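You operate a simulated robot arm through the tools that you are given. There is no shell and no other tool. Be economical: measure what you need, move in short steps, check, and stop when the job is done.

You are at the controls of a simulated robot arm. One attempt, no reset.

## Task
Pack the red cake tin on the long worktop. At the end: the silver paprika shaker is in the red cake tin; the silver herb shaker is in the red cake tin; the orange half stands on top of the grey tin base; the blue rice tube stands where the orange half stood; whatever was shut is shut again. Leave all else as you found it, and nothing knocked over.

It is judged by the outcome, as a careful person would: the job done as asked, and still so three seconds after it is handed in. It fails if anything else is knocked over, pushed out of place, dropped, spilled or broken.

## Robot
A 6-joint arm with a two-finger parallel gripper, fixed in place. Base frame: the origin is at the foot of the arm, x ahead of it, y to its left, z up; the work surface is at about z = 91. Lengths are in cm, angles in rad, forces in N, time in s.
With the tool pointing down near the work surface it reaches from about 36 to 76 cm from the base axis. Its first joint turns from -1.152 to 1.152 rad. Payload 2.45 kg.
Tool frame: the origin (TCP) lies between the finger pads and is the grasp point; the fingertips stand 2.4 cm ahead of it; z points along the fingers, y is the line along which they close. Largest opening 6.8 cm; finger width 1.7, thickness 1; the body of the gripper, 4 by 7 cm, starts 4.1 cm behind the TCP.
Orientation is that of the tool frame in the base frame, as a unit quaternion [x, y, z, w]. With the fingers straight down and closing along the base's y, the tool's x points along the base's -x, its y along +y and its z along -z.

## Interface
- The arm moves only by the tool arm_command. Its argument "steps" is a list of rows, each a list of 3 entries, a list of its own where there are three numbers: the turn, a rotation vector about the tool's x, y, z in degrees, then the shift along the tool's x, y, z in cm, then the gripper command, from -1 (fully open) to 1 (shut), values between in proportion. In form: [[[ax, ay, az], [dx, dy, dz], hand], ...]. A call has 1 to 20 rows; each row is the pose to reach, as a shift and turn from the pose commanded when the call began, along the tool's axes at that moment. A row lasts 0.2 s, in which the tool goes at most 5 cm and 0.15 rad; a call with a longer step from one row to the next is refused whole, and so is a gripper value outside its range. A pose out of reach is approached as far as the arm can. The call stops where the force on the tool passes 40 N (or 10 N more than at its start, if that is more) or the arm is blocked; 0.2 s more then pass. Each finger travels about 10.8 cm/s and halts on what it meets, pressing with about 38 N; the grip force reading is that of the motor and also rises with nothing between the fingers. The clock runs only during rows and for 0.2 s after the last one: add rows that repeat a pose to give the fingers time. It gives the time, the measured TCP pose, the force on the tool (base axes), the opening and the grip force at its end, in the units of the frame above (readings bear some noise), with the torque about the TCP (base axes, N m) and any sound that the robot's microphone picked up.
- Cameras (640 x 400 px; columns grow to the right, rows downward): "scene" is fixed at [14.7, 40.21, 145.62]; the picture's right is [-0.92, -0.39, 0.00], its down [-0.25, 0.58, -0.78] and it looks along [0.30, -0.72, -0.63] (base axes); focal length 306 px, centre (320, 200). "wrist" rides on the gripper at [8.4, 1.1, -7.5] in the tool frame; the picture's right is [-0.13, 0.99, 0.00], its down [-0.60, -0.08, -0.79] and it looks along [-0.79, -0.10, 0.61] (tool axes); focal length 251 px, centre (320, 200). There is no depth. A picture from a camera that has moved, and an enlarged one, comes with that camera's place and axes in the base frame and with its lens.
- grab_frame(camera): a new picture of that camera. No time passes.
- close_up(camera, box): a new picture of the part [left, top, right, bottom] of that camera's present view, enlarged. No time passes.
- hand_in(): hands the job in; it is judged then, once.

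Work in short steps. Places have to be worked out from the pictures, the camera data and where the tool is seen: move nearer, look again, correct. Check each grasp and each placing, and mend what went wrong. You have 120 turns and 64 pictures in all, those below and enlarged ones among them. Open the gripper and draw the arm clear of the work before you hand the job in, unless the task says otherwise; then end with one line.

The tools are called as name(argument=value, ...) on one line, values as JSON. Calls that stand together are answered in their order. arm_command: Moves the arm, as the interface text tells. Its arguments: {"type":"object","properties":{"steps":{"type":"array","items":{"type":"array"}}},"required":["steps"]} The other tools are called the same way: grab_frame (camera) takes a picture; close_up (camera, box) takes an enlarged picture of a part of a camera's view; hand_in () hands the job in.

At the start:

```text
clock: 0.0
eef_pos: [45.32, -16.03, 117.19]
tool_rot: [-0.001, 1.0, 0.0, 0.001]
ft_force: [0.2, -0.8, 0.8]
torque: [0.0, -0.01, -0.02]
finger_gap: 6.8
grasp_force: 0.1
```

scene: 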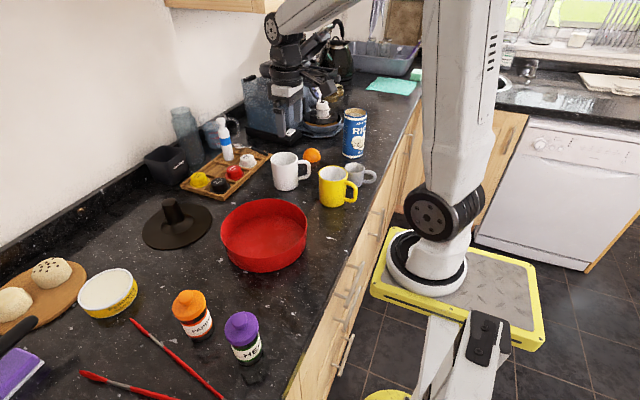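
wrist: 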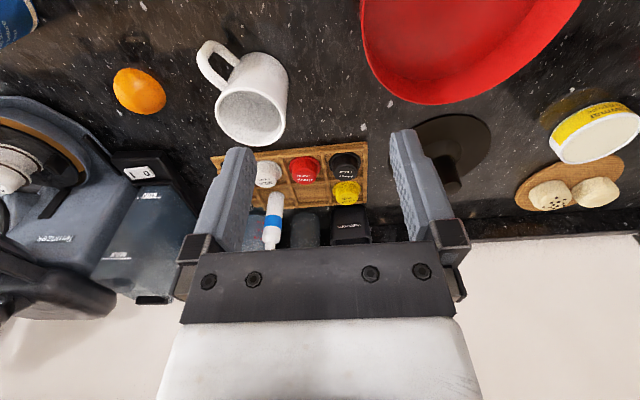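

I'll look at the scene in detail first to identify the objects.

close_up(camera="scene", box=[0, 180, 320, 400])

close_up(camera="scene", box=[140, 40, 420, 215])

```text
1.82 times, centred on (160, 290) of scene
camera zoom: at [14.7, 40.21, 145.62], right [-0.92, -0.39, 0.0], down [-0.25, 0.58, -0.78], along [0.3, -0.72, -0.63], focal length 557 px, centre (611, 36)
```

zoom: 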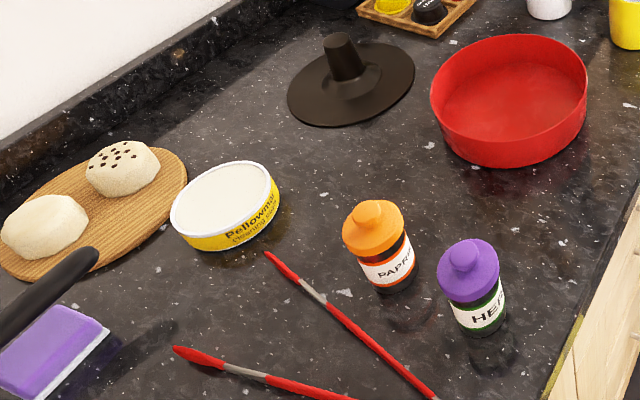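

```text
2.29 times, centred on (280, 128) of scene
camera zoom: at [14.7, 40.21, 145.62], right [-0.92, -0.39, 0.0], down [-0.25, 0.58, -0.78], along [0.3, -0.72, -0.63], focal length 700 px, centre (411, 366)
```

zoom: 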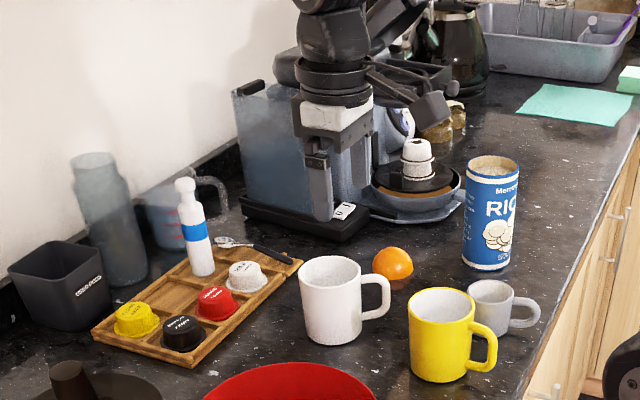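

The red tin sits near (45,-1), paprika near (45,23), herb near (35,23), orange near (52,-41) and rice near (40,-50). The dark disc with the tube is the tin base. I'm moving at height towards the shakers for a closer look.

arm_command(steps=[[[0, 0, 0], [0, 4.5, 0], -1], [[0, 0, 0], [0, 9, 0], -1], [[0, 0, 0], [0, 13.5, 0], -1], [[0, 0, 0], [0, 18, 0], -1], [[0, 0, 0], [0, 22.5, 0], -1], [[0, 0, 0], [1, 27, 0], -1], [[0, 0, 0], [2, 31.5, 0], -1], [[0, 0, 0], [3, 35, 0], -1], [[0, 0, 0], [4, 37, 0], -1], [[0, 0, 0], [5, 38, 0], -1], [[0, 0, 0], [5, 38, 0], -1]])

grab_frame(camera="wrist")

grab_frame(camera="scene")

```text
clock: 2.4
eef_pos: [40.36, 21.95, 117.32]
tool_rot: [0.0, 1.0, 0.0, 0.001]
ft_force: [0.1, 0.1, -0.3]
torque: [-0.02, -0.04, 0.0]
finger_gap: 6.84
grasp_force: 0.1
```

```text
59 pictures are left
camera wrist: at [32.08, 22.98, 124.85], right [0.13, 0.99, 0.0], down [0.6, -0.08, 0.79], along [0.79, -0.1, -0.61], focal length 251 px, centre (320, 200)
```

wrist: 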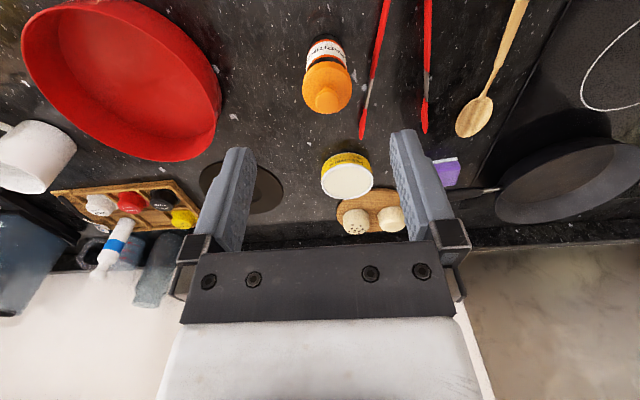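

```text
58 pictures are left
```

scene: 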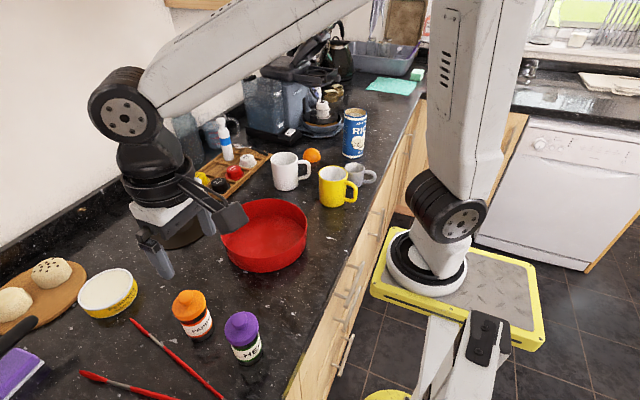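

Both cameras put the paprika knob at about (45.2, 22.0), with its top near z≈102. I'm moving just above it with open fingers and will check alignment.

arm_command(steps=[[[0, 0, 0], [-3, 0, 2], -1], [[0, 0, 0], [-4.85, 0, 5], -1], [[0, 0, 0], [-4.85, 0, 9], -1], [[0, 0, 0], [-4.85, 0, 11], -1], [[0, 0, 0], [-4.85, 0, 11], -1]])

grab_frame(camera="wrist")

close_up(camera="scene", box=[100, 220, 310, 380])

```text
clock: 3.6
eef_pos: [45.5, 21.99, 106.3]
tool_rot: [0.0, 1.0, 0.0, 0.001]
ft_force: [0.2, 0.2, -0.3]
torque: [0.01, 0.01, 0.0]
finger_gap: 6.8
grasp_force: 0.1
```

```text
57 pictures are left
camera wrist: at [37.18, 22.96, 113.83], right [0.13, 0.99, 0.0], down [0.6, -0.08, 0.79], along [0.79, -0.1, -0.61], focal length 251 px, centre (320, 200)
```

wrist: 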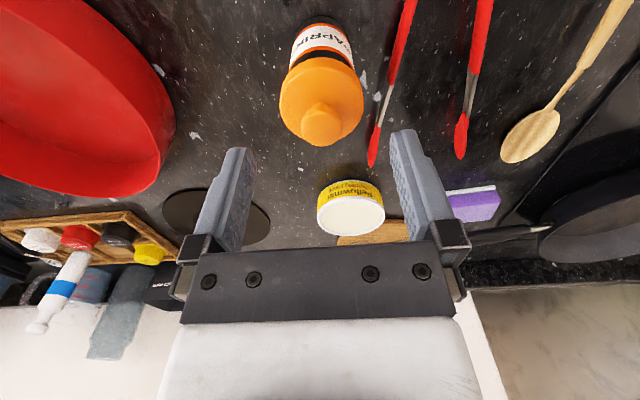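

```text
2.50 times, centred on (205, 300) of scene
camera zoom: at [14.7, 40.21, 145.62], right [-0.92, -0.39, 0.0], down [-0.25, 0.58, -0.78], along [0.3, -0.72, -0.63], focal length 766 px, centre (608, -50)
```

zoom: 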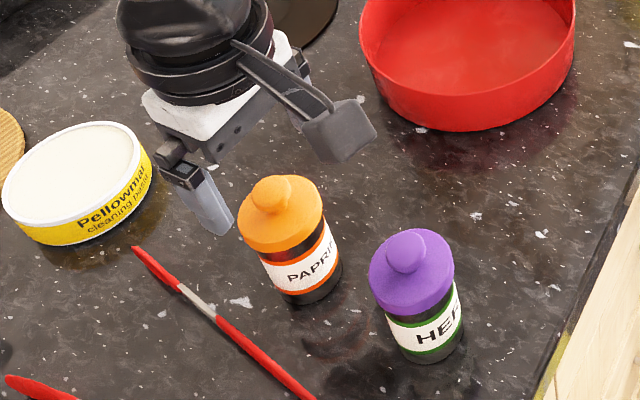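

The knob is centred between the fingers: (45.5, 22), top z≈102. I'm descending to z≈99 to grip the lid's flank.

arm_command(steps=[[[0, 0, 0], [0, 0, 2], -1], [[0, 0, 0], [0, 0, 4], -1], [[0, 0, 0], [0, 0, 6], -1], [[0, 0, 0], [0, 0, 7.2], -1], [[0, 0, 0], [0, 0, 7.2], -1]])

grab_frame(camera="wrist")

```text
clock: 4.8
eef_pos: [45.4, 21.89, 98.97]
tool_rot: [0.0, 1.0, 0.0, 0.0]
ft_force: [0.7, -0.3, -0.6]
torque: [0.02, 0.02, 0.0]
finger_gap: 6.82
grasp_force: 0.1
```

```text
55 pictures are left
camera wrist: at [37.04, 22.91, 106.52], right [0.13, 0.99, 0.0], down [0.6, -0.08, 0.79], along [0.79, -0.1, -0.61], focal length 251 px, centre (320, 200)
```

wrist: 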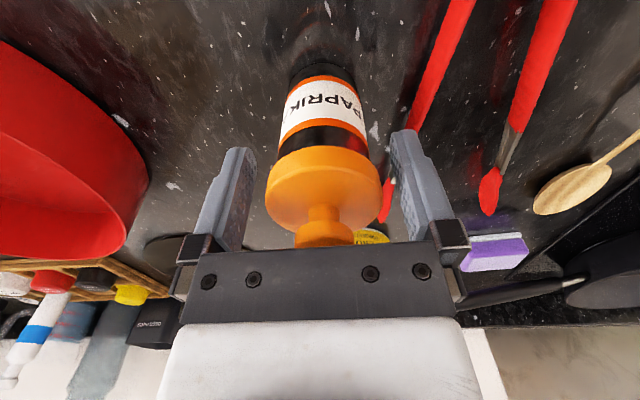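

The lid sits between the pads at TCP height. Closing.

arm_command(steps=[[[0, 0, 0], [0, 0, 0], 0.3], [[0, 0, 0], [0, 0, 0], 1], [[0, 0, 0], [0, 0, 0], 1], [[0, 0, 0], [0, 0, 0], 1]])

```text
clock: 5.8
eef_pos: [45.39, 21.92, 99.03]
tool_rot: [0.0, 1.0, 0.0, 0.001]
ft_force: [-0.1, 0.4, 0.0]
torque: [-0.02, 0.0, -0.03]
finger_gap: 4.82
grasp_force: 37.5
heard: snap
```

It's gripped at 4.8 cm, but I heard a snap. I'll lift a little and check that the jar comes with the lid.

arm_command(steps=[[[0, 0, 0], [0, 0, -0.6], 1], [[0, 0, 0], [0, 0, -1.2], 1], [[0, 0, 0], [0, 0, -2], 1], [[0, 0, 0], [0, 0, -2], 1]])

grab_frame(camera="wrist")

close_up(camera="scene", box=[100, 220, 310, 380])

```text
clock: 6.8
eef_pos: [45.44, 21.99, 101.05]
tool_rot: [0.001, 1.0, 0.0, 0.001]
ft_force: [0.6, -0.4, 0.2]
torque: [0.04, 0.01, 0.04]
finger_gap: 4.84
grasp_force: 38.0
```

```text
54 pictures are left
camera wrist: at [36.99, 22.99, 108.64], right [0.13, 0.99, 0.0], down [0.6, -0.08, 0.79], along [0.79, -0.1, -0.61], focal length 251 px, centre (320, 200)
```

wrist: 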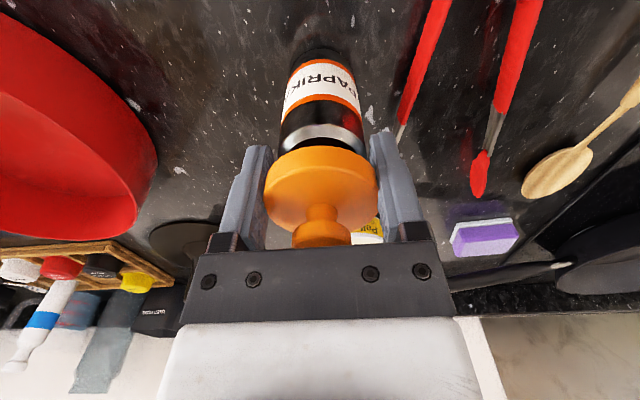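

```text
2.50 times, centred on (205, 300) of scene
camera zoom: at [14.7, 40.21, 145.62], right [-0.92, -0.39, 0.0], down [-0.25, 0.58, -0.78], along [0.3, -0.72, -0.63], focal length 766 px, centre (608, -50)
```

zoom: 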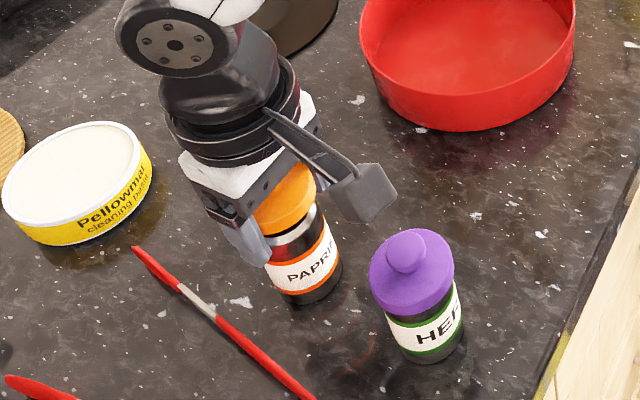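

The snap was the orange cap coming off: it's a cap over the silver-topped shaker, and the jar stayed standing. So the plan is to set the cap aside, move the shaker by its body, then press the cap back on. First I'll set the cap back down and regrip it higher, so my fingertips don't reach far below its rim.

arm_command(steps=[[[0, 0, 0], [0, 0, 1], 1], [[0, 0, 0], [0, 0, 1.8], 1], [[0, 0, 0], [0, 0, 1.95], 1], [[0, 0, 0], [0, 0, 1.95], -0.3], [[0, 0, 0], [0, 0, 1.95], -1], [[0, 0, 0], [0, 0, 1.0], -1], [[0, 0, 0], [0, 0, 0.1], -1], [[0, 0, 0], [0, 0, 0.1], -1]])

grab_frame(camera="wrist")

```text
clock: 8.6
eef_pos: [45.36, 22.01, 100.78]
tool_rot: [0.0, 1.0, 0.0, 0.0]
ft_force: [0.3, 0.2, 0.5]
torque: [-0.04, 0.0, -0.01]
finger_gap: 6.78
grasp_force: 0.0
```

```text
52 pictures are left
camera wrist: at [36.97, 22.99, 108.35], right [0.13, 0.99, 0.0], down [0.6, -0.08, 0.79], along [0.79, -0.1, -0.61], focal length 251 px, centre (320, 200)
```

wrist: 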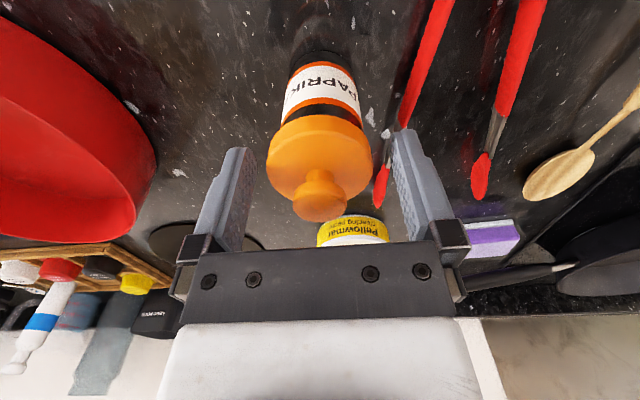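

The cap sits back on the jar straight, with its rim at z≈99.4. I'm gripping at this higher level, then lifting.

arm_command(steps=[[[0, 0, 0], [0, 0, 0], 0.3], [[0, 0, 0], [0, 0, 0], 1], [[0, 0, 0], [0, 0, 0], 1], [[0, 0, 0], [0, 0, -0.5], 1], [[0, 0, 0], [0, 0, -1], 1], [[0, 0, 0], [0, 0, -3], 1], [[0, 0, 0], [0, 0, -5], 1], [[0, 0, 0], [0, 0, -5], 1]])

grab_frame(camera="wrist")

```text
clock: 10.4
eef_pos: [45.23, 22.13, 105.75]
tool_rot: [0.0, 1.0, 0.0, 0.001]
ft_force: [0.0, 0.4, 0.7]
torque: [-0.04, -0.03, 0.0]
finger_gap: 4.78
grasp_force: 38.5
```

```text
51 pictures are left
camera wrist: at [36.93, 23.02, 113.28], right [0.13, 0.99, 0.0], down [0.6, -0.08, 0.79], along [0.79, -0.1, -0.61], focal length 251 px, centre (320, 200)
```

wrist: 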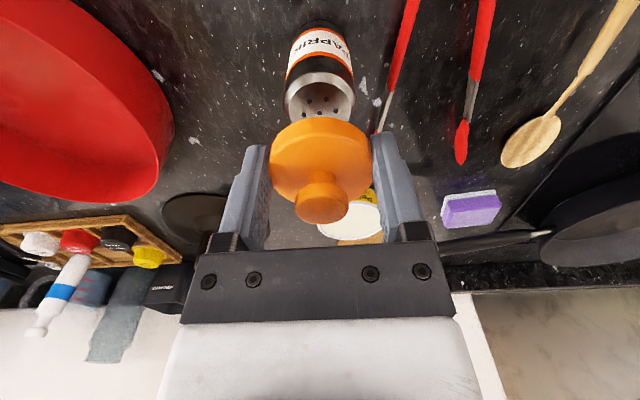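

The silver sprinkler top is exposed and the jar is undisturbed. I'm carrying the cap to clear counter at about (54, 18) and lowering it.

arm_command(steps=[[[0, 0, 0], [-3, -1.5, 0], 1], [[0, 0, 0], [-6, -3, 0], 1], [[0, 0, 0], [-8.7, -4.1, 0], 1], [[0, 0, 0], [-8.7, -4.1, 3], 1], [[0, 0, 0], [-8.7, -4.1, 6], 1], [[0, 0, 0], [-8.7, -4.1, 9], 1], [[0, 0, 0], [-8.7, -4.1, 10.5], 1], [[0, 0, 0], [-8.7, -4.1, 11.5], 1], [[0, 0, 0], [-8.7, -4.1, 12], 1], [[0, 0, 0], [-8.7, -4.1, 12], 1]])

grab_frame(camera="wrist")

```text
clock: 12.6
eef_pos: [53.99, 17.84, 93.93]
tool_rot: [0.0, 1.0, 0.0, 0.001]
ft_force: [-0.1, -0.1, 0.4]
torque: [-0.01, 0.0, 0.0]
finger_gap: 4.82
grasp_force: 38.3
```

```text
50 pictures are left
camera wrist: at [45.65, 18.82, 101.42], right [0.13, 0.99, 0.0], down [0.6, -0.08, 0.79], along [0.79, -0.1, -0.61], focal length 251 px, centre (320, 200)
```

wrist: 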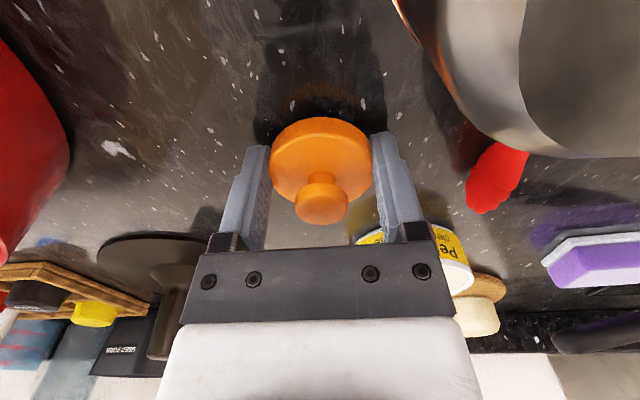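

It's just above the counter with no contact. I'll lower another 0.3, open slowly and rise straight up.

arm_command(steps=[[[0, 0, 0], [0, 0, 0.3], 1], [[0, 0, 0], [0, 0, 0.3], 1], [[0, 0, 0], [0, 0, 0.3], 0], [[0, 0, 0], [0, 0, 0.3], -1], [[0, 0, 0], [0, 0, 0.3], -1], [[0, 0, 0], [0, 0, -3], -1], [[0, 0, 0], [0, 0, -7], -1], [[0, 0, 0], [0, 0, -11], -1], [[0, 0, 0], [0, 0, -14], -1], [[0, 0, 0], [0, 0, -14], -1]])

grab_frame(camera="wrist")

close_up(camera="scene", box=[100, 220, 310, 380])

```text
clock: 14.8
eef_pos: [53.95, 17.42, 107.83]
tool_rot: [0.0, 1.0, 0.0, 0.001]
ft_force: [-0.1, 0.0, -0.3]
torque: [0.0, 0.0, -0.02]
finger_gap: 6.8
grasp_force: 0.2
```

```text
49 pictures are left
camera wrist: at [45.48, 18.51, 115.42], right [0.13, 0.99, 0.0], down [0.6, -0.08, 0.79], along [0.79, -0.1, -0.61], focal length 251 px, centre (320, 200)
```

wrist: 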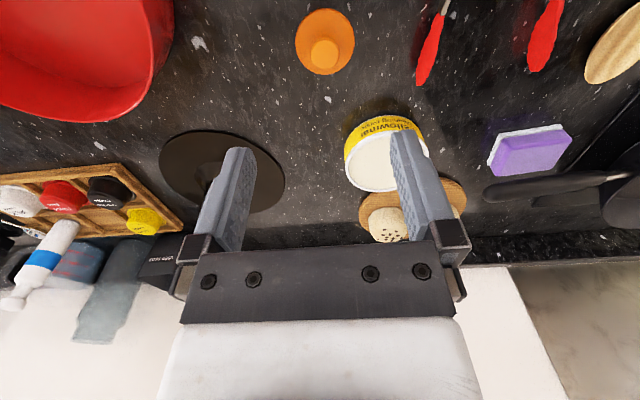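

```text
2.50 times, centred on (205, 300) of scene
camera zoom: at [14.7, 40.21, 145.62], right [-0.92, -0.39, 0.0], down [-0.25, 0.58, -0.78], along [0.3, -0.72, -0.63], focal length 766 px, centre (608, -50)
```

zoom: 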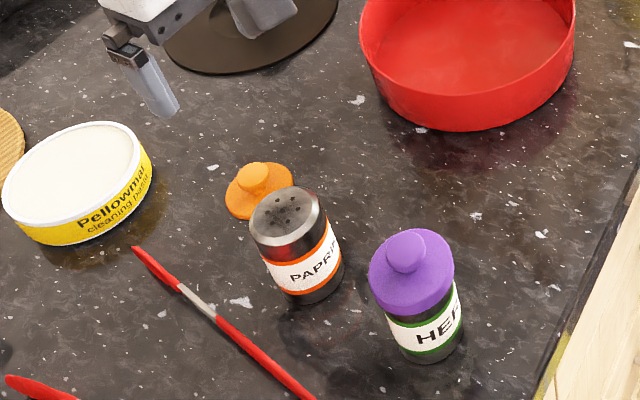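

The cap is standing flat on the counter and the shaker is upright. I'm moving over it at (45.3, 22) and descending to z≈97 to grip the body.

arm_command(steps=[[[0, 0, 0], [4, 2, 0], -1], [[0, 0, 0], [8.5, 4.15, 0], -1], [[0, 0, 0], [8.5, 4.15, 0], -1], [[0, 0, 0], [8.5, 4.15, 3], -1], [[0, 0, 0], [8.5, 4.15, 6], -1], [[0, 0, 0], [8.5, 4.15, 9], -1], [[0, 0, 0], [8.5, 4.15, 10.8], -1], [[0, 0, 0], [8.5, 4.15, 10.8], -1]])

grab_frame(camera="wrist")

```text
clock: 16.6
eef_pos: [45.34, 21.91, 96.92]
tool_rot: [0.0, 1.0, 0.0, 0.001]
ft_force: [0.7, 0.4, -0.3]
torque: [0.02, 0.02, 0.02]
finger_gap: 6.77
grasp_force: 0.0
```

```text
47 pictures are left
camera wrist: at [36.97, 22.87, 104.49], right [0.13, 0.99, 0.0], down [0.6, -0.08, 0.79], along [0.79, -0.1, -0.61], focal length 251 px, centre (320, 200)
```

wrist: 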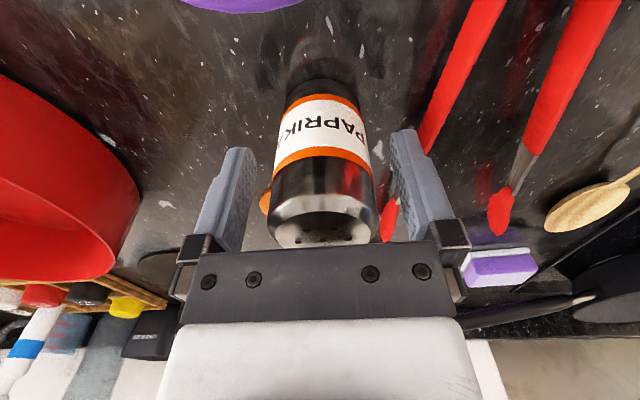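

The jar is between the pads. Closing and lifting slightly.

arm_command(steps=[[[0, 0, 0], [0, 0, 0], 0.3], [[0, 0, 0], [0, 0, 0], 1], [[0, 0, 0], [0, 0, 0], 1], [[0, 0, 0], [0, 0, 0], 1], [[0, 0, 0], [0, 0, -0.5], 1], [[0, 0, 0], [0, 0, -2], 1], [[0, 0, 0], [0, 0, -5], 1], [[0, 0, 0], [0, 0, -9], 1], [[0, 0, 0], [0, 0, -13], 1], [[0, 0, 0], [0, 0, -13], 1]])

grab_frame(camera="scene")

grab_frame(camera="wrist")

```text
clock: 18.8
eef_pos: [45.23, 21.89, 109.99]
tool_rot: [0.001, 1.0, 0.0, 0.001]
ft_force: [0.0, -0.7, -1.0]
torque: [0.0, 0.03, 0.0]
finger_gap: 4.48
grasp_force: 38.0
```

```text
46 pictures are left
```

scene: 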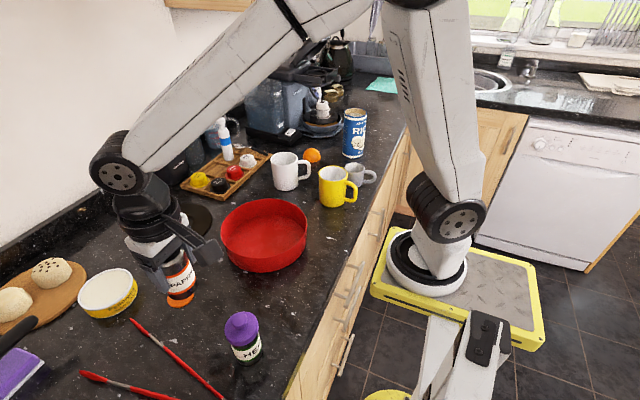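

```text
45 pictures are left
camera wrist: at [36.91, 22.87, 117.55], right [0.13, 0.99, 0.0], down [0.6, -0.08, 0.79], along [0.79, -0.1, -0.61], focal length 251 px, centre (320, 200)
```

wrist: 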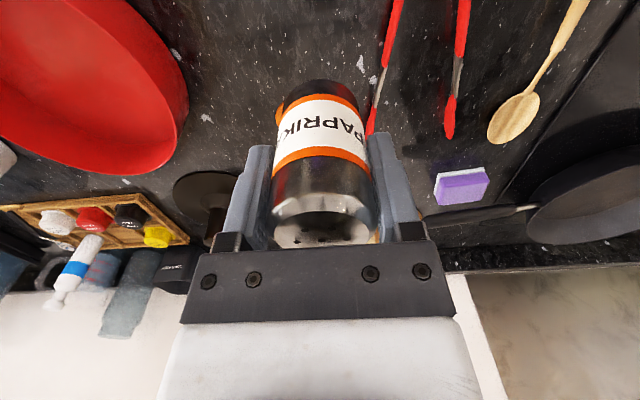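

Gripped at 4.5 cm. I estimate the tin at centre (46,-1.5) with radius ≈9, and I'm carrying the jar over its far half at (50,-1.5).

arm_command(steps=[[[0, 0, 0], [-1, -4, 0], 1], [[0, 0, 0], [-2, -8, 0], 1], [[0, 0, 0], [-3, -12, 0], 1], [[0, 0, 0], [-4, -16, 0], 1], [[0, 0, 0], [-4.6, -20, 0], 1], [[0, 0, 0], [-4.6, -23.5, 0], 1], [[0, 0, 0], [-4.6, -23.5, 0], 1]])

grab_frame(camera="wrist")

close_up(camera="scene", box=[140, 140, 350, 300])

```text
clock: 20.4
eef_pos: [50.21, -1.29, 109.74]
tool_rot: [0.0, 1.0, 0.0, 0.0]
ft_force: [0.3, 1.1, -2.2]
torque: [0.0, 0.01, 0.0]
finger_gap: 4.52
grasp_force: 37.4
```

```text
44 pictures are left
camera wrist: at [41.89, -0.29, 117.32], right [0.13, 0.99, 0.0], down [0.6, -0.08, 0.79], along [0.79, -0.1, -0.61], focal length 251 px, centre (320, 200)
```

wrist: 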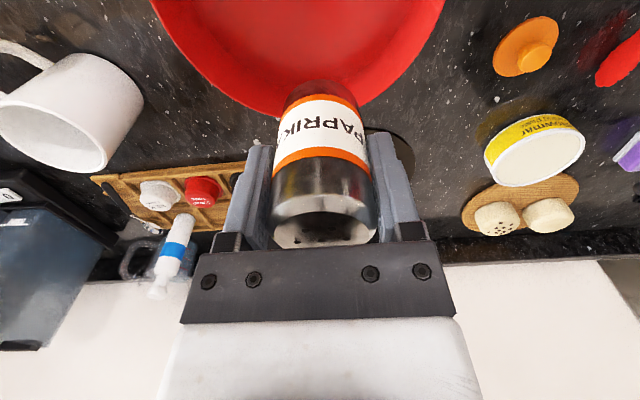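

```text
2.50 times, centred on (245, 220) of scene
camera zoom: at [14.7, 40.21, 145.62], right [-0.92, -0.39, 0.0], down [-0.25, 0.58, -0.78], along [0.3, -0.72, -0.63], focal length 766 px, centre (508, 150)
```

zoom: 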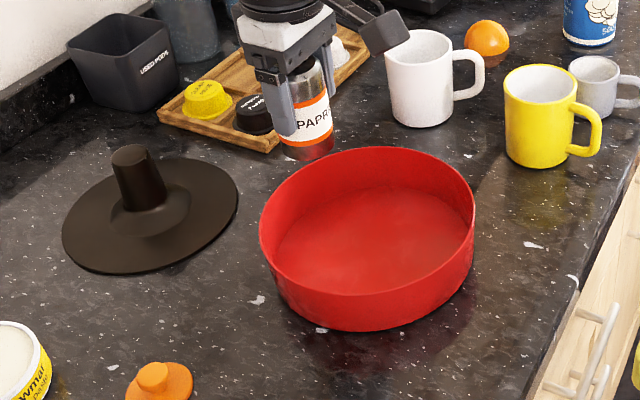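

The wrist view refines the tin to centre (46.2,-2.2), r≈9.5, with the rim at z≈97. I'm shifting slightly and lowering to just above the floor.

arm_command(steps=[[[0, 0, 0], [0, -0.6, 3], 1], [[0, 0, 0], [0, -0.6, 6], 1], [[0, 0, 0], [0, -0.6, 9], 1], [[0, 0, 0], [0, -0.6, 11], 1], [[0, 0, 0], [0, -0.6, 12.2], 1], [[0, 0, 0], [0, -0.6, 12.2], 1]])

close_up(camera="scene", box=[140, 140, 350, 300])

```text
clock: 21.8
eef_pos: [50.07, -2.11, 97.63]
tool_rot: [-0.001, 1.0, 0.0, 0.001]
ft_force: [0.1, 0.6, -0.7]
torque: [0.01, 0.03, -0.03]
finger_gap: 4.51
grasp_force: 38.2
```

```text
2.50 times, centred on (245, 220) of scene
camera zoom: at [14.7, 40.21, 145.62], right [-0.92, -0.39, 0.0], down [-0.25, 0.58, -0.78], along [0.3, -0.72, -0.63], focal length 766 px, centre (508, 150)
```

zoom: 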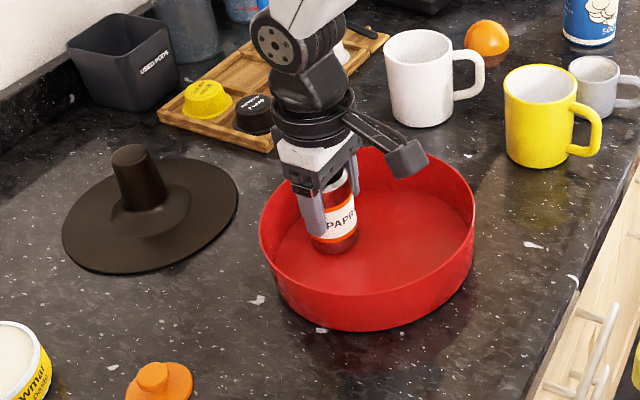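

It's just above the tin floor. I'll lower in small amounts to contact.

arm_command(steps=[[[0, 0, 0], [0, 0, 0.15], 1], [[0, 0, 0], [0, 0, 0.3], 1], [[0, 0, 0], [0, 0, 0.3], 1]])

```text
clock: 22.6
eef_pos: [50.1, -2.0, 97.23]
tool_rot: [0.0, 1.0, 0.001, 0.001]
ft_force: [-0.1, 0.4, -0.3]
torque: [0.02, 0.02, -0.02]
finger_gap: 4.52
grasp_force: 38.4
```

arm_command(steps=[[[0, 0, 0], [0, 0, 0.15], 1], [[0, 0, 0], [0, 0, 0.15], 1]])

```text
clock: 23.2
eef_pos: [50.05, -2.11, 97.28]
tool_rot: [0.0, 1.0, 0.0, 0.002]
ft_force: [-3.9, 3.6, 14.5]
torque: [0.28, 0.25, 0.04]
finger_gap: 4.52
grasp_force: 37.6
```

Contact with the floor (about 14 N), so the jar is standing. I'm opening and rising.

arm_command(steps=[[[0, 0, 0], [0, 0, -0.1], 1], [[0, 0, 0], [0, 0, -0.1], 0.3], [[0, 0, 0], [0, 0, -0.1], -1], [[0, 0, 0], [0, 0, -0.1], -1], [[0, 0, 0], [0, 0, -0.1], -1], [[0, 0, 0], [0, 0, -4], -1], [[0, 0, 0], [0, 0, -8], -1], [[0, 0, 0], [0, 0, -12], -1], [[0, 0, 0], [0, 0, -12], -1]])

close_up(camera="scene", box=[120, 170, 330, 330])

grab_frame(camera="wrist")

```text
clock: 25.2
eef_pos: [50.0, -1.86, 109.31]
tool_rot: [0.0, 1.0, 0.0, 0.001]
ft_force: [0.4, 0.4, 0.5]
torque: [0.04, 0.04, 0.04]
finger_gap: 6.78
grasp_force: 0.1
```

```text
2.50 times, centred on (225, 250) of scene
camera zoom: at [14.7, 40.21, 145.62], right [-0.92, -0.39, 0.0], down [-0.25, 0.58, -0.78], along [0.3, -0.72, -0.63], focal length 766 px, centre (558, 75)
```

zoom: 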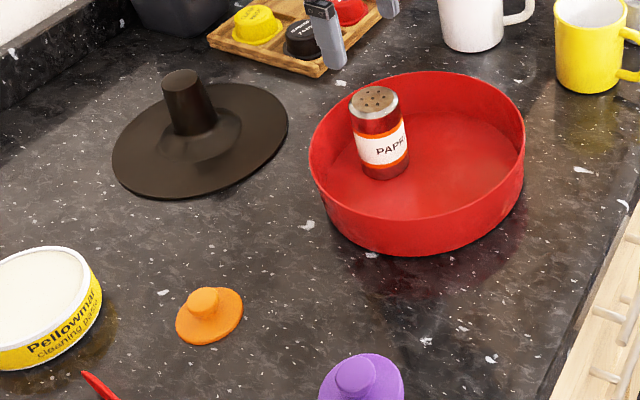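

```text
40 pictures are left
camera wrist: at [41.67, -0.92, 116.89], right [0.13, 0.99, 0.0], down [0.6, -0.08, 0.79], along [0.79, -0.1, -0.61], focal length 251 px, centre (320, 200)
```

wrist: 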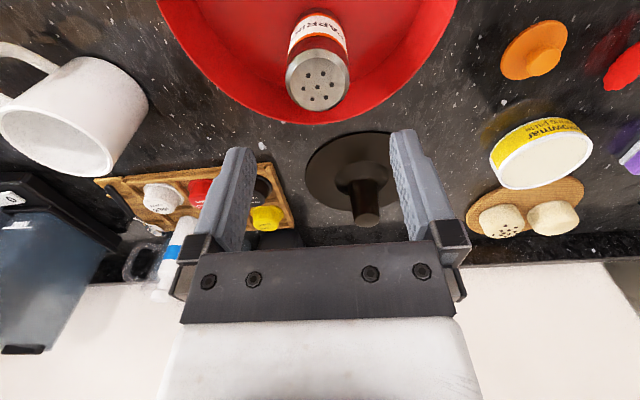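

The shaker stands in the tin at (50,-2.1). Next I'm going to the orange cap at (53.9, 17.9), descending with a check on the way.

arm_command(steps=[[[0, 0, 0], [0, 4, 0], -1], [[0, 0, 0], [-1, 8, 0], -1], [[0, 0, 0], [-2, 12, 0], -1], [[0, 0, 0], [-3, 16, 0], -1], [[0, 0, 0], [-3.9, 19.95, 0], -1], [[0, 0, 0], [-3.9, 19.95, 4], -1], [[0, 0, 0], [-3.9, 19.95, 8], -1], [[0, 0, 0], [-3.9, 19.95, 10.5], -1], [[0, 0, 0], [-3.9, 19.95, 10.5], -1]])

grab_frame(camera="wrist")

```text
clock: 27.2
eef_pos: [53.68, 17.76, 98.89]
tool_rot: [0.001, 1.0, 0.0, 0.001]
ft_force: [-0.4, -0.1, -0.9]
torque: [-0.02, -0.01, 0.0]
finger_gap: 6.8
grasp_force: 0.1
```

```text
39 pictures are left
camera wrist: at [45.39, 18.85, 106.43], right [0.13, 0.99, 0.0], down [0.6, -0.08, 0.79], along [0.79, -0.1, -0.61], focal length 251 px, centre (320, 200)
```

wrist: 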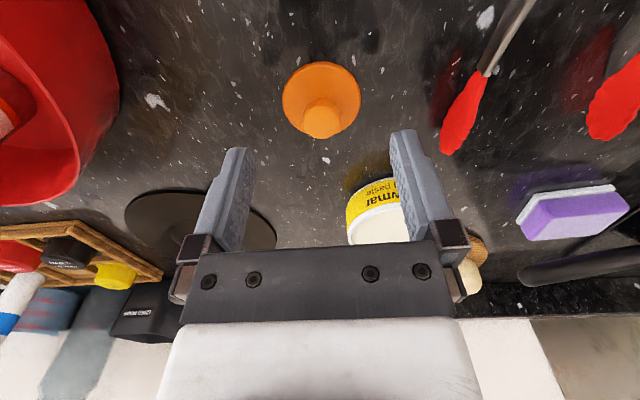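

The cap is aligned at (53.85,17.8). Descending, gripping and lifting.

arm_command(steps=[[[0, 0, 0], [0, 0, 3], -1], [[0, 0, 0], [0, 0, 4.5], -1], [[0, 0, 0], [0, 0, 5.2], -1], [[0, 0, 0], [0, 0, 5.2], -1], [[0, 0, 0], [0, 0, 5.2], 0.3], [[0, 0, 0], [0, 0, 5.2], 1], [[0, 0, 0], [0, 0, 5.2], 1], [[0, 0, 0], [0, 0, 5.2], 1], [[0, 0, 0], [0, 0, 3], 1], [[0, 0, 0], [0, 0, -1], 1], [[0, 0, 0], [0, 0, -5], 1], [[0, 0, 0], [0, 0, -9], 1], [[0, 0, 0], [0, 0, -9], 1]])

grab_frame(camera="wrist")

```text
clock: 30.0
eef_pos: [54.09, 17.95, 107.99]
tool_rot: [0.001, 1.0, 0.0, 0.002]
ft_force: [-0.7, 0.1, 0.7]
torque: [-0.01, -0.05, -0.03]
finger_gap: 4.64
grasp_force: 38.3
```

```text
38 pictures are left
camera wrist: at [45.77, 18.98, 115.6], right [0.13, 0.99, 0.0], down [0.6, -0.08, 0.79], along [0.79, -0.1, -0.61], focal length 251 px, centre (320, 200)
```

wrist: 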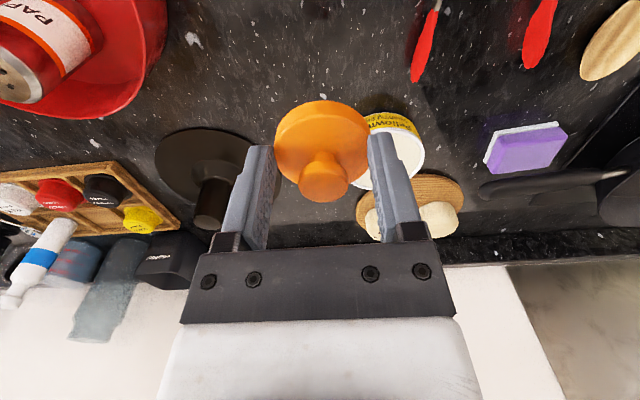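

Cap gripped. Moving above the shaker at (50,-2.1).

arm_command(steps=[[[0, 0, 0], [0, -4, -1], 1], [[0, 0, 0], [1, -8, -1], 1], [[0, 0, 0], [2, -12, -1], 1], [[0, 0, 0], [3, -16, -1], 1], [[0, 0, 0], [3.9, -19.95, -1], 1], [[0, 0, 0], [3.9, -19.95, 1], 1], [[0, 0, 0], [3.9, -19.95, 2], 1], [[0, 0, 0], [3.9, -19.95, 2], 1]])

grab_frame(camera="wrist")

close_up(camera="scene", box=[180, 160, 320, 270])

```text
clock: 31.8
eef_pos: [50.08, -2.05, 106.08]
tool_rot: [0.0, 1.0, 0.0, 0.0]
ft_force: [-0.1, 0.1, -0.9]
torque: [0.04, -0.03, 0.02]
finger_gap: 4.63
grasp_force: 38.0
```

```text
37 pictures are left
camera wrist: at [41.8, -1.01, 113.7], right [0.13, 0.99, 0.0], down [0.6, -0.08, 0.79], along [0.79, -0.1, -0.61], focal length 251 px, centre (320, 200)
```

wrist: 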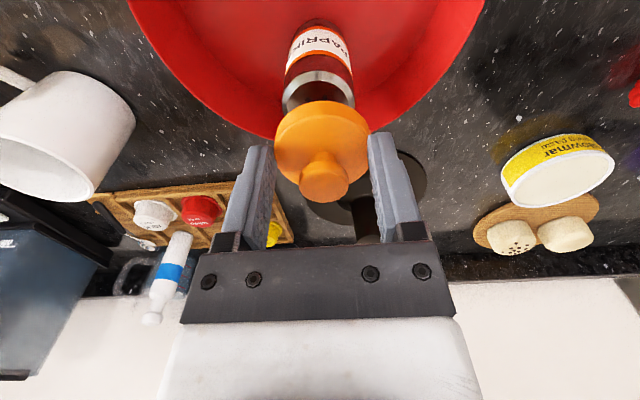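

```text
3.64 times, centred on (250, 215) of scene
camera zoom: at [14.7, 40.21, 145.62], right [-0.92, -0.39, 0.0], down [-0.25, 0.58, -0.78], along [0.3, -0.72, -0.63], focal length 1114 px, centre (574, 146)
```

zoom: 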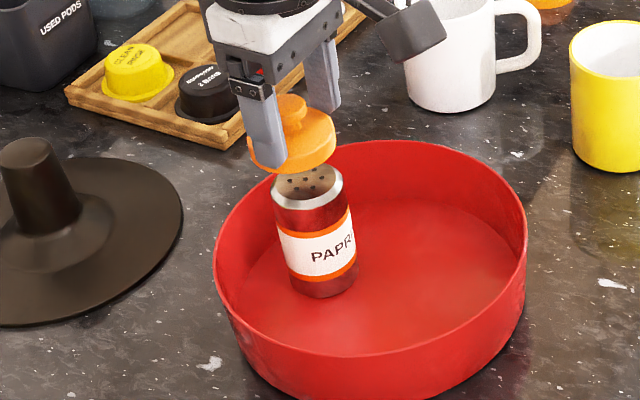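

Cap and shaker line up in both views. I'm lowering to contact, then pressing gently.

arm_command(steps=[[[0, 0, 0], [0, 0, 1.5], 1], [[0, 0, 0], [0, 0, 2.5], 1], [[0, 0, 0], [0, 0, 3.2], 1], [[0, 0, 0], [0, 0, 3.4], 1], [[0, 0, 0], [0, 0, 3.4], 1]])

grab_frame(camera="wrist")

```text
clock: 33.0
eef_pos: [50.05, -2.15, 102.62]
tool_rot: [0.001, 1.0, 0.001, 0.001]
ft_force: [0.2, -0.1, 0.1]
torque: [-0.01, -0.01, 0.02]
finger_gap: 4.63
grasp_force: 37.7
```

```text
35 pictures are left
camera wrist: at [41.68, -1.11, 110.12], right [0.13, 0.99, 0.0], down [0.6, -0.08, 0.79], along [0.79, -0.1, -0.61], focal length 251 px, centre (320, 200)
```

wrist: 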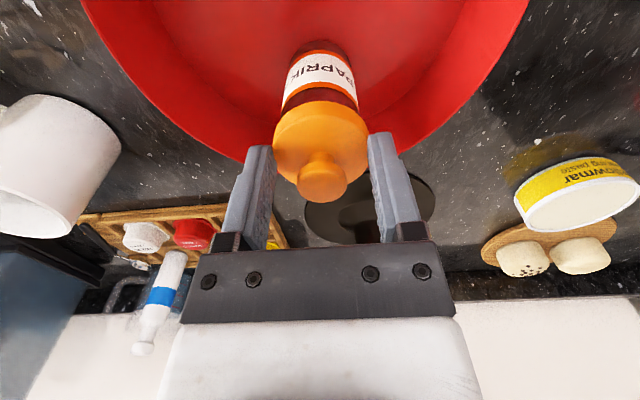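

arm_command(steps=[[[0, 0, 0], [0, 0, 0.2], 1], [[0, 0, 0], [0, 0, 0.4], 1], [[0, 0, 0], [0, 0, 0.4], 1]])

```text
clock: 33.6
eef_pos: [50.33, -2.09, 102.54]
tool_rot: [0.0, 1.0, 0.0, 0.004]
ft_force: [-1.6, -0.5, 6.5]
torque: [-0.04, -0.03, 0.05]
finger_gap: 4.64
grasp_force: 38.3
heard: snap
stopped in row 3: the force on the tool passed its limit at 42 N (the readings are from after the stop); the commanded pose is now the measured one
```

Snap: the cap is back on. Releasing and rising, then checking.

arm_command(steps=[[[0, 0, 0], [0, 0, 0], 0.3], [[0, 0, 0], [0, 0, 0], -1], [[0, 0, 0], [0, 0, 0], -1], [[0, 0, 0], [0, 0, -3], -1], [[0, 0, 0], [0, 0, -7], -1], [[0, 0, 0], [0, 0, -7], -1]])

close_up(camera="scene", box=[180, 160, 320, 270])

```text
clock: 35.0
eef_pos: [50.09, -2.27, 109.66]
tool_rot: [0.0, 1.0, 0.0, 0.003]
ft_force: [0.1, 0.0, 0.2]
torque: [0.04, -0.02, 0.03]
finger_gap: 6.81
grasp_force: 0.1
```

```text
3.64 times, centred on (250, 215) of scene
camera zoom: at [14.7, 40.21, 145.62], right [-0.92, -0.39, 0.0], down [-0.25, 0.58, -0.78], along [0.3, -0.72, -0.63], focal length 1114 px, centre (574, 146)
```

zoom: 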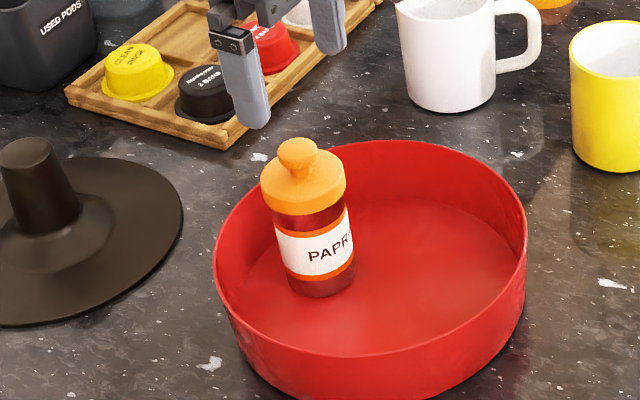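

Paprika is done. Herb is estimated at (35.0, 22.0); moving above it.

arm_command(steps=[[[0, 0, 0], [2, 4, -1], -1], [[0, 0, 0], [4, 8, -2], -1], [[0, 0, 0], [6.5, 12, -2], -1], [[0, 0, 0], [9, 16, -2], -1], [[0, 0, 0], [12, 20, -2], -1], [[0, 0, 0], [15.2, 23, -2], -1], [[0, 0, 0], [15.2, 24.1, -1], -1], [[0, 0, 0], [15.2, 24.1, 1], -1], [[0, 0, 0], [15.2, 24.1, 1], -1]])

grab_frame(camera="wrist")

```text
clock: 37.0
eef_pos: [34.9, 22.08, 108.2]
tool_rot: [-0.001, 1.0, 0.0, 0.004]
ft_force: [-0.1, 0.1, -0.3]
torque: [0.03, 0.0, -0.03]
finger_gap: 6.79
grasp_force: 0.1
```

```text
33 pictures are left
camera wrist: at [26.38, 23.13, 115.7], right [0.13, 0.99, 0.0], down [0.6, -0.08, 0.8], along [0.79, -0.1, -0.6], focal length 251 px, centre (320, 200)
```

wrist: 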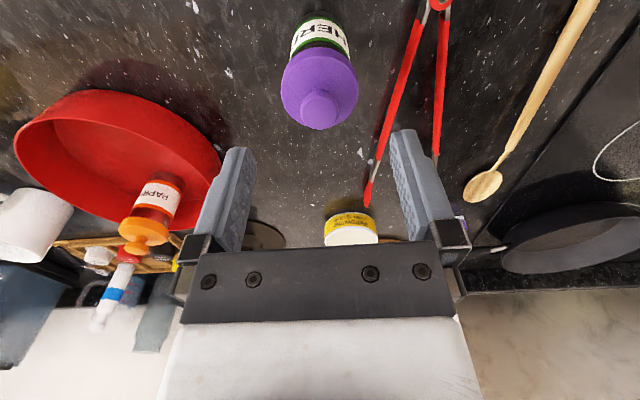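

The knob is centred at (34.8,22.1). I'm descending so the fingertips are about level with the cap's rim, then gripping and lifting.

arm_command(steps=[[[0, 0, 0], [0, 0, 3], -1], [[0, 0, 0], [0, 0, 6], -1], [[0, 0, 0], [0, 0, 6.9], -1], [[0, 0, 0], [0, 0, 6.9], -1], [[0, 0, 0], [0, 0, 6.9], 0.3], [[0, 0, 0], [0, 0, 6.9], 1], [[0, 0, 0], [0, 0, 6.9], 1], [[0, 0, 0], [0, 0, 6.9], 1], [[0, 0, 0], [0, 0, 6], 1], [[0, 0, 0], [0, 0, 3], 1], [[0, 0, 0], [0, 0, 0], 1], [[0, 0, 0], [0, 0, 0], 1]])

grab_frame(camera="wrist")

```text
clock: 39.6
eef_pos: [34.93, 21.87, 108.44]
tool_rot: [0.001, 1.0, 0.001, 0.004]
ft_force: [-0.6, 0.0, -1.1]
torque: [0.01, 0.02, -0.01]
finger_gap: 4.82
grasp_force: 38.3
heard: snap
```

```text
32 pictures are left
camera wrist: at [26.58, 22.86, 115.95], right [0.13, 0.99, 0.0], down [0.6, -0.08, 0.8], along [0.79, -0.1, -0.6], focal length 251 px, centre (320, 200)
```

wrist: 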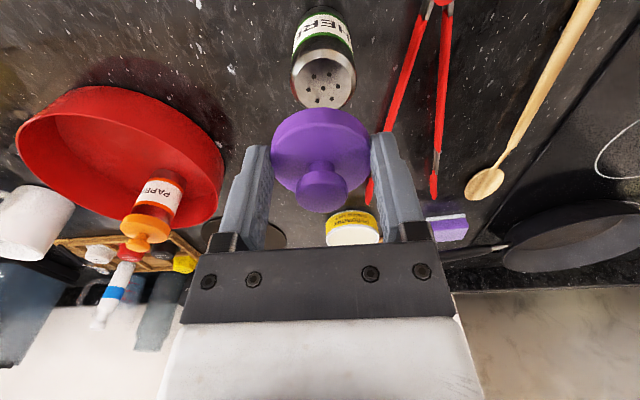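

The herb cap is off cleanly. I'm setting it down at (54,18), as with the first one.

arm_command(steps=[[[0, 0, 0], [-4.5, -1, 0], 1], [[0, 0, 0], [-9, -2, 0], 1], [[0, 0, 0], [-13.5, -3, 0], 1], [[0, 0, 0], [-18, -4, 0], 1], [[0, 0, 0], [-19, -4.1, 1], 1], [[0, 0, 0], [-19, -4.1, 4], 1], [[0, 0, 0], [-19, -4.1, 8], 1], [[0, 0, 0], [-19, -4.1, 12], 1], [[0, 0, 0], [-19, -4.1, 14], 1], [[0, 0, 0], [-19, -4.1, 14.5], 1], [[0, 0, 0], [-19, -4.1, 14.5], 1]])

```text
clock: 42.0
eef_pos: [53.89, 17.87, 94.12]
tool_rot: [0.0, 1.0, 0.0, 0.004]
ft_force: [-0.2, -0.3, -0.1]
torque: [0.01, 0.02, 0.01]
finger_gap: 4.79
grasp_force: 37.9
```

No contact yet at z 94.1. I'll lower 0.4, open slowly and rise.

arm_command(steps=[[[0, 0, 0], [0, 0, 0.4], 1], [[0, 0, 0], [0, 0, 0.4], 1], [[0, 0, 0], [0, 0, 0.4], 0.1], [[0, 0, 0], [0, 0, 0.4], -1], [[0, 0, 0], [0, 0, 0.4], -1], [[0, 0, 0], [0, 0, -3], -1], [[0, 0, 0], [0, 0, -7], -1], [[0, 0, 0], [0, 0, -11], -1], [[0, 0, 0], [0, 0, -14], -1], [[0, 0, 0], [0, 0, -14], -1]])

grab_frame(camera="wrist")

```text
clock: 44.2
eef_pos: [53.68, 18.01, 107.79]
tool_rot: [-0.001, 1.0, 0.0, 0.005]
ft_force: [0.3, 0.2, 0.4]
torque: [0.02, -0.04, -0.03]
finger_gap: 6.8
grasp_force: 0.1
```

```text
31 pictures are left
camera wrist: at [45.16, 19.06, 115.25], right [0.13, 0.99, 0.0], down [0.6, -0.08, 0.8], along [0.79, -0.1, -0.6], focal length 251 px, centre (320, 200)
```

wrist: 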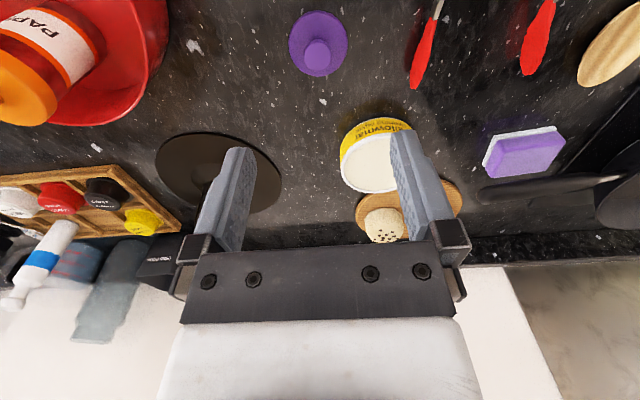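

The cap is standing. I'm returning over the open herb jar, trimming out a 0.6° tilt on the way.

arm_command(steps=[[[0, 0.57, 0], [4.5, 1, 0], -1], [[0, 0.57, 0], [9, 2, 0], -1], [[0, 0.57, 0], [13.5, 3, 0], -1], [[0, 0.57, 0], [18, 4, 0], -1], [[0, 0.57, 0], [18.85, 4.05, 0], -1], [[0, 0.57, 0], [18.85, 4.05, 0], -1]])

grab_frame(camera="wrist")

```text
clock: 45.6
eef_pos: [34.94, 21.9, 107.92]
tool_rot: [0.0, 1.0, 0.0, -0.001]
ft_force: [0.0, 0.1, 0.4]
torque: [-0.05, -0.02, 0.02]
finger_gap: 6.77
grasp_force: 0.0
```

```text
30 pictures are left
camera wrist: at [26.61, 22.88, 115.56], right [0.13, 0.99, 0.0], down [0.61, -0.08, 0.79], along [0.79, -0.1, -0.61], focal length 251 px, centre (320, 200)
```

wrist: 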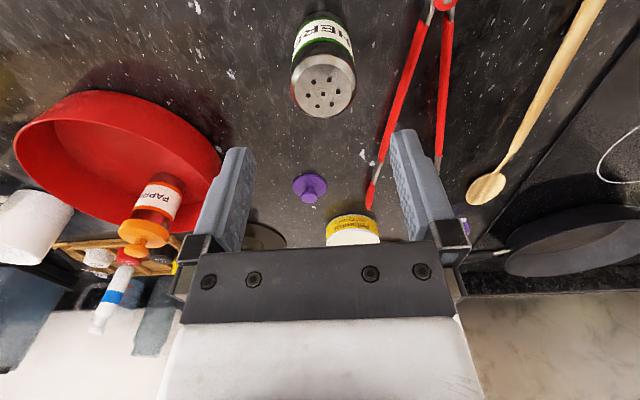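

Aligned. Descending to z≈97, gripping and lifting.

arm_command(steps=[[[0, 0, 0], [0, 0, 4], -1], [[0, 0, 0], [0, 0, 8], -1], [[0, 0, 0], [0, 0, 10], -1], [[0, 0, 0], [0, 0, 10.9], -1], [[0, 0, 0], [0, 0, 10.9], -1], [[0, 0, 0], [0, 0, 10.9], 0.3], [[0, 0, 0], [0, 0, 10.9], 1], [[0, 0, 0], [0, 0, 10.9], 1], [[0, 0, 0], [0, 0, 10.9], 1], [[0, 0, 0], [0, 0, 10.4], 1], [[0, 0, 0], [0, 0, 9], 1], [[0, 0, 0], [0, 0, 6], 1], [[0, 0, 0], [0, 0, 2], 1], [[0, 0, 0], [0, 0, -2], 1], [[0, 0, 0], [0, 0, -2], 1]])

grab_frame(camera="wrist")

```text
clock: 48.9
eef_pos: [35.33, 22.16, 110.13]
tool_rot: [0.0, 1.0, 0.0, 0.0]
ft_force: [-0.1, 0.5, -1.5]
torque: [0.01, 0.05, -0.01]
finger_gap: 4.48
grasp_force: 37.9
```

```text
29 pictures are left
camera wrist: at [26.93, 23.18, 117.71], right [0.13, 0.99, 0.0], down [0.61, -0.08, 0.79], along [0.79, -0.1, -0.61], focal length 251 px, centre (320, 200)
```

wrist: 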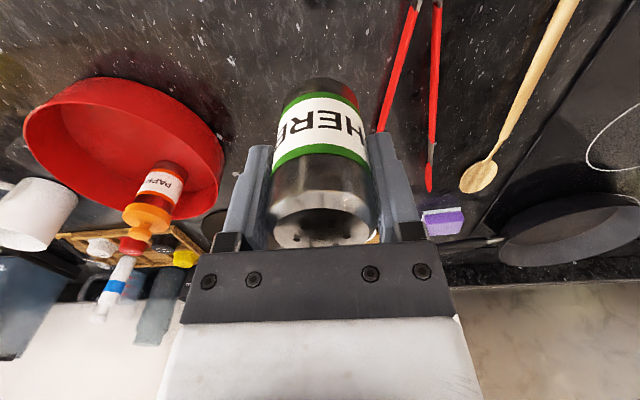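

Gripped. Carrying it to (42,-2.1) in the near half of the tin and lowering to just above the floor.

arm_command(steps=[[[0, 0, 0], [-1, -4, 0], 1], [[0, 0, 0], [-2, -8, 0], 1], [[0, 0, 0], [-3, -12, 0], 1], [[0, 0, 0], [-4, -16, 0], 1], [[0, 0, 0], [-5.5, -20, 0], 1], [[0, 0, 0], [-6.9, -24.1, 0], 1], [[0, 0, 0], [-6.9, -24.1, 0], 1], [[0, 0, 0], [-6.9, -24.1, 3], 1], [[0, 0, 0], [-6.9, -24.1, 6], 1], [[0, 0, 0], [-6.9, -24.1, 9], 1], [[0, 0, 0], [-6.9, -24.1, 11], 1], [[0, 0, 0], [-6.9, -24.1, 12], 1], [[0, 0, 0], [-6.9, -24.1, 12], 1]])

close_up(camera="scene", box=[180, 160, 320, 270])

```text
clock: 51.6
eef_pos: [41.75, -2.16, 98.01]
tool_rot: [0.001, 1.0, 0.0, 0.0]
ft_force: [-0.2, -0.1, -0.9]
torque: [-0.01, 0.0, -0.01]
finger_gap: 4.51
grasp_force: 37.6
```

```text
3.64 times, centred on (250, 215) of scene
camera zoom: at [14.7, 40.21, 145.62], right [-0.92, -0.39, 0.0], down [-0.25, 0.58, -0.78], along [0.3, -0.72, -0.63], focal length 1114 px, centre (574, 146)
```

zoom: 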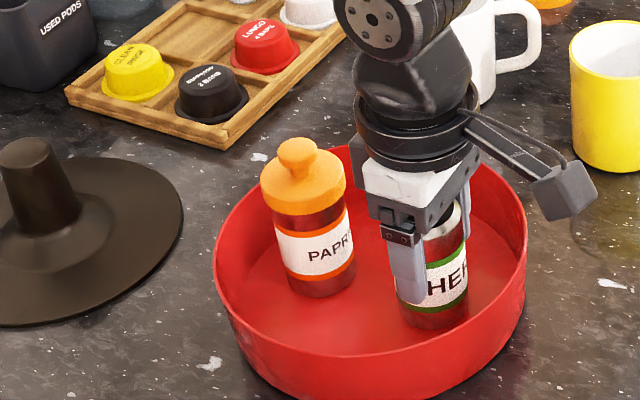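

Well placed. Lowering to contact.

arm_command(steps=[[[0, 0, 0], [0, 0, 0.2], 1], [[0, 0, 0], [0, 0, 0.4], 1], [[0, 0, 0], [0, 0, 0.4], 1]])

```text
clock: 52.5
eef_pos: [41.92, -2.24, 97.38]
tool_rot: [0.0, 1.0, 0.0, 0.0]
ft_force: [0.0, -1.2, -1.6]
torque: [0.0, 0.01, -0.04]
finger_gap: 4.53
grasp_force: 37.5
```

arm_command(steps=[[[0, 0, 0], [0, 0, 0.15], 1], [[0, 0, 0], [0, 0, 0.15], 1]])

```text
clock: 53.0
eef_pos: [41.94, -2.19, 97.38]
tool_rot: [0.0, 1.0, 0.0, -0.001]
ft_force: [-5.6, 4.5, 17.6]
torque: [0.28, 0.24, 0.09]
finger_gap: 4.51
grasp_force: 38.3
```

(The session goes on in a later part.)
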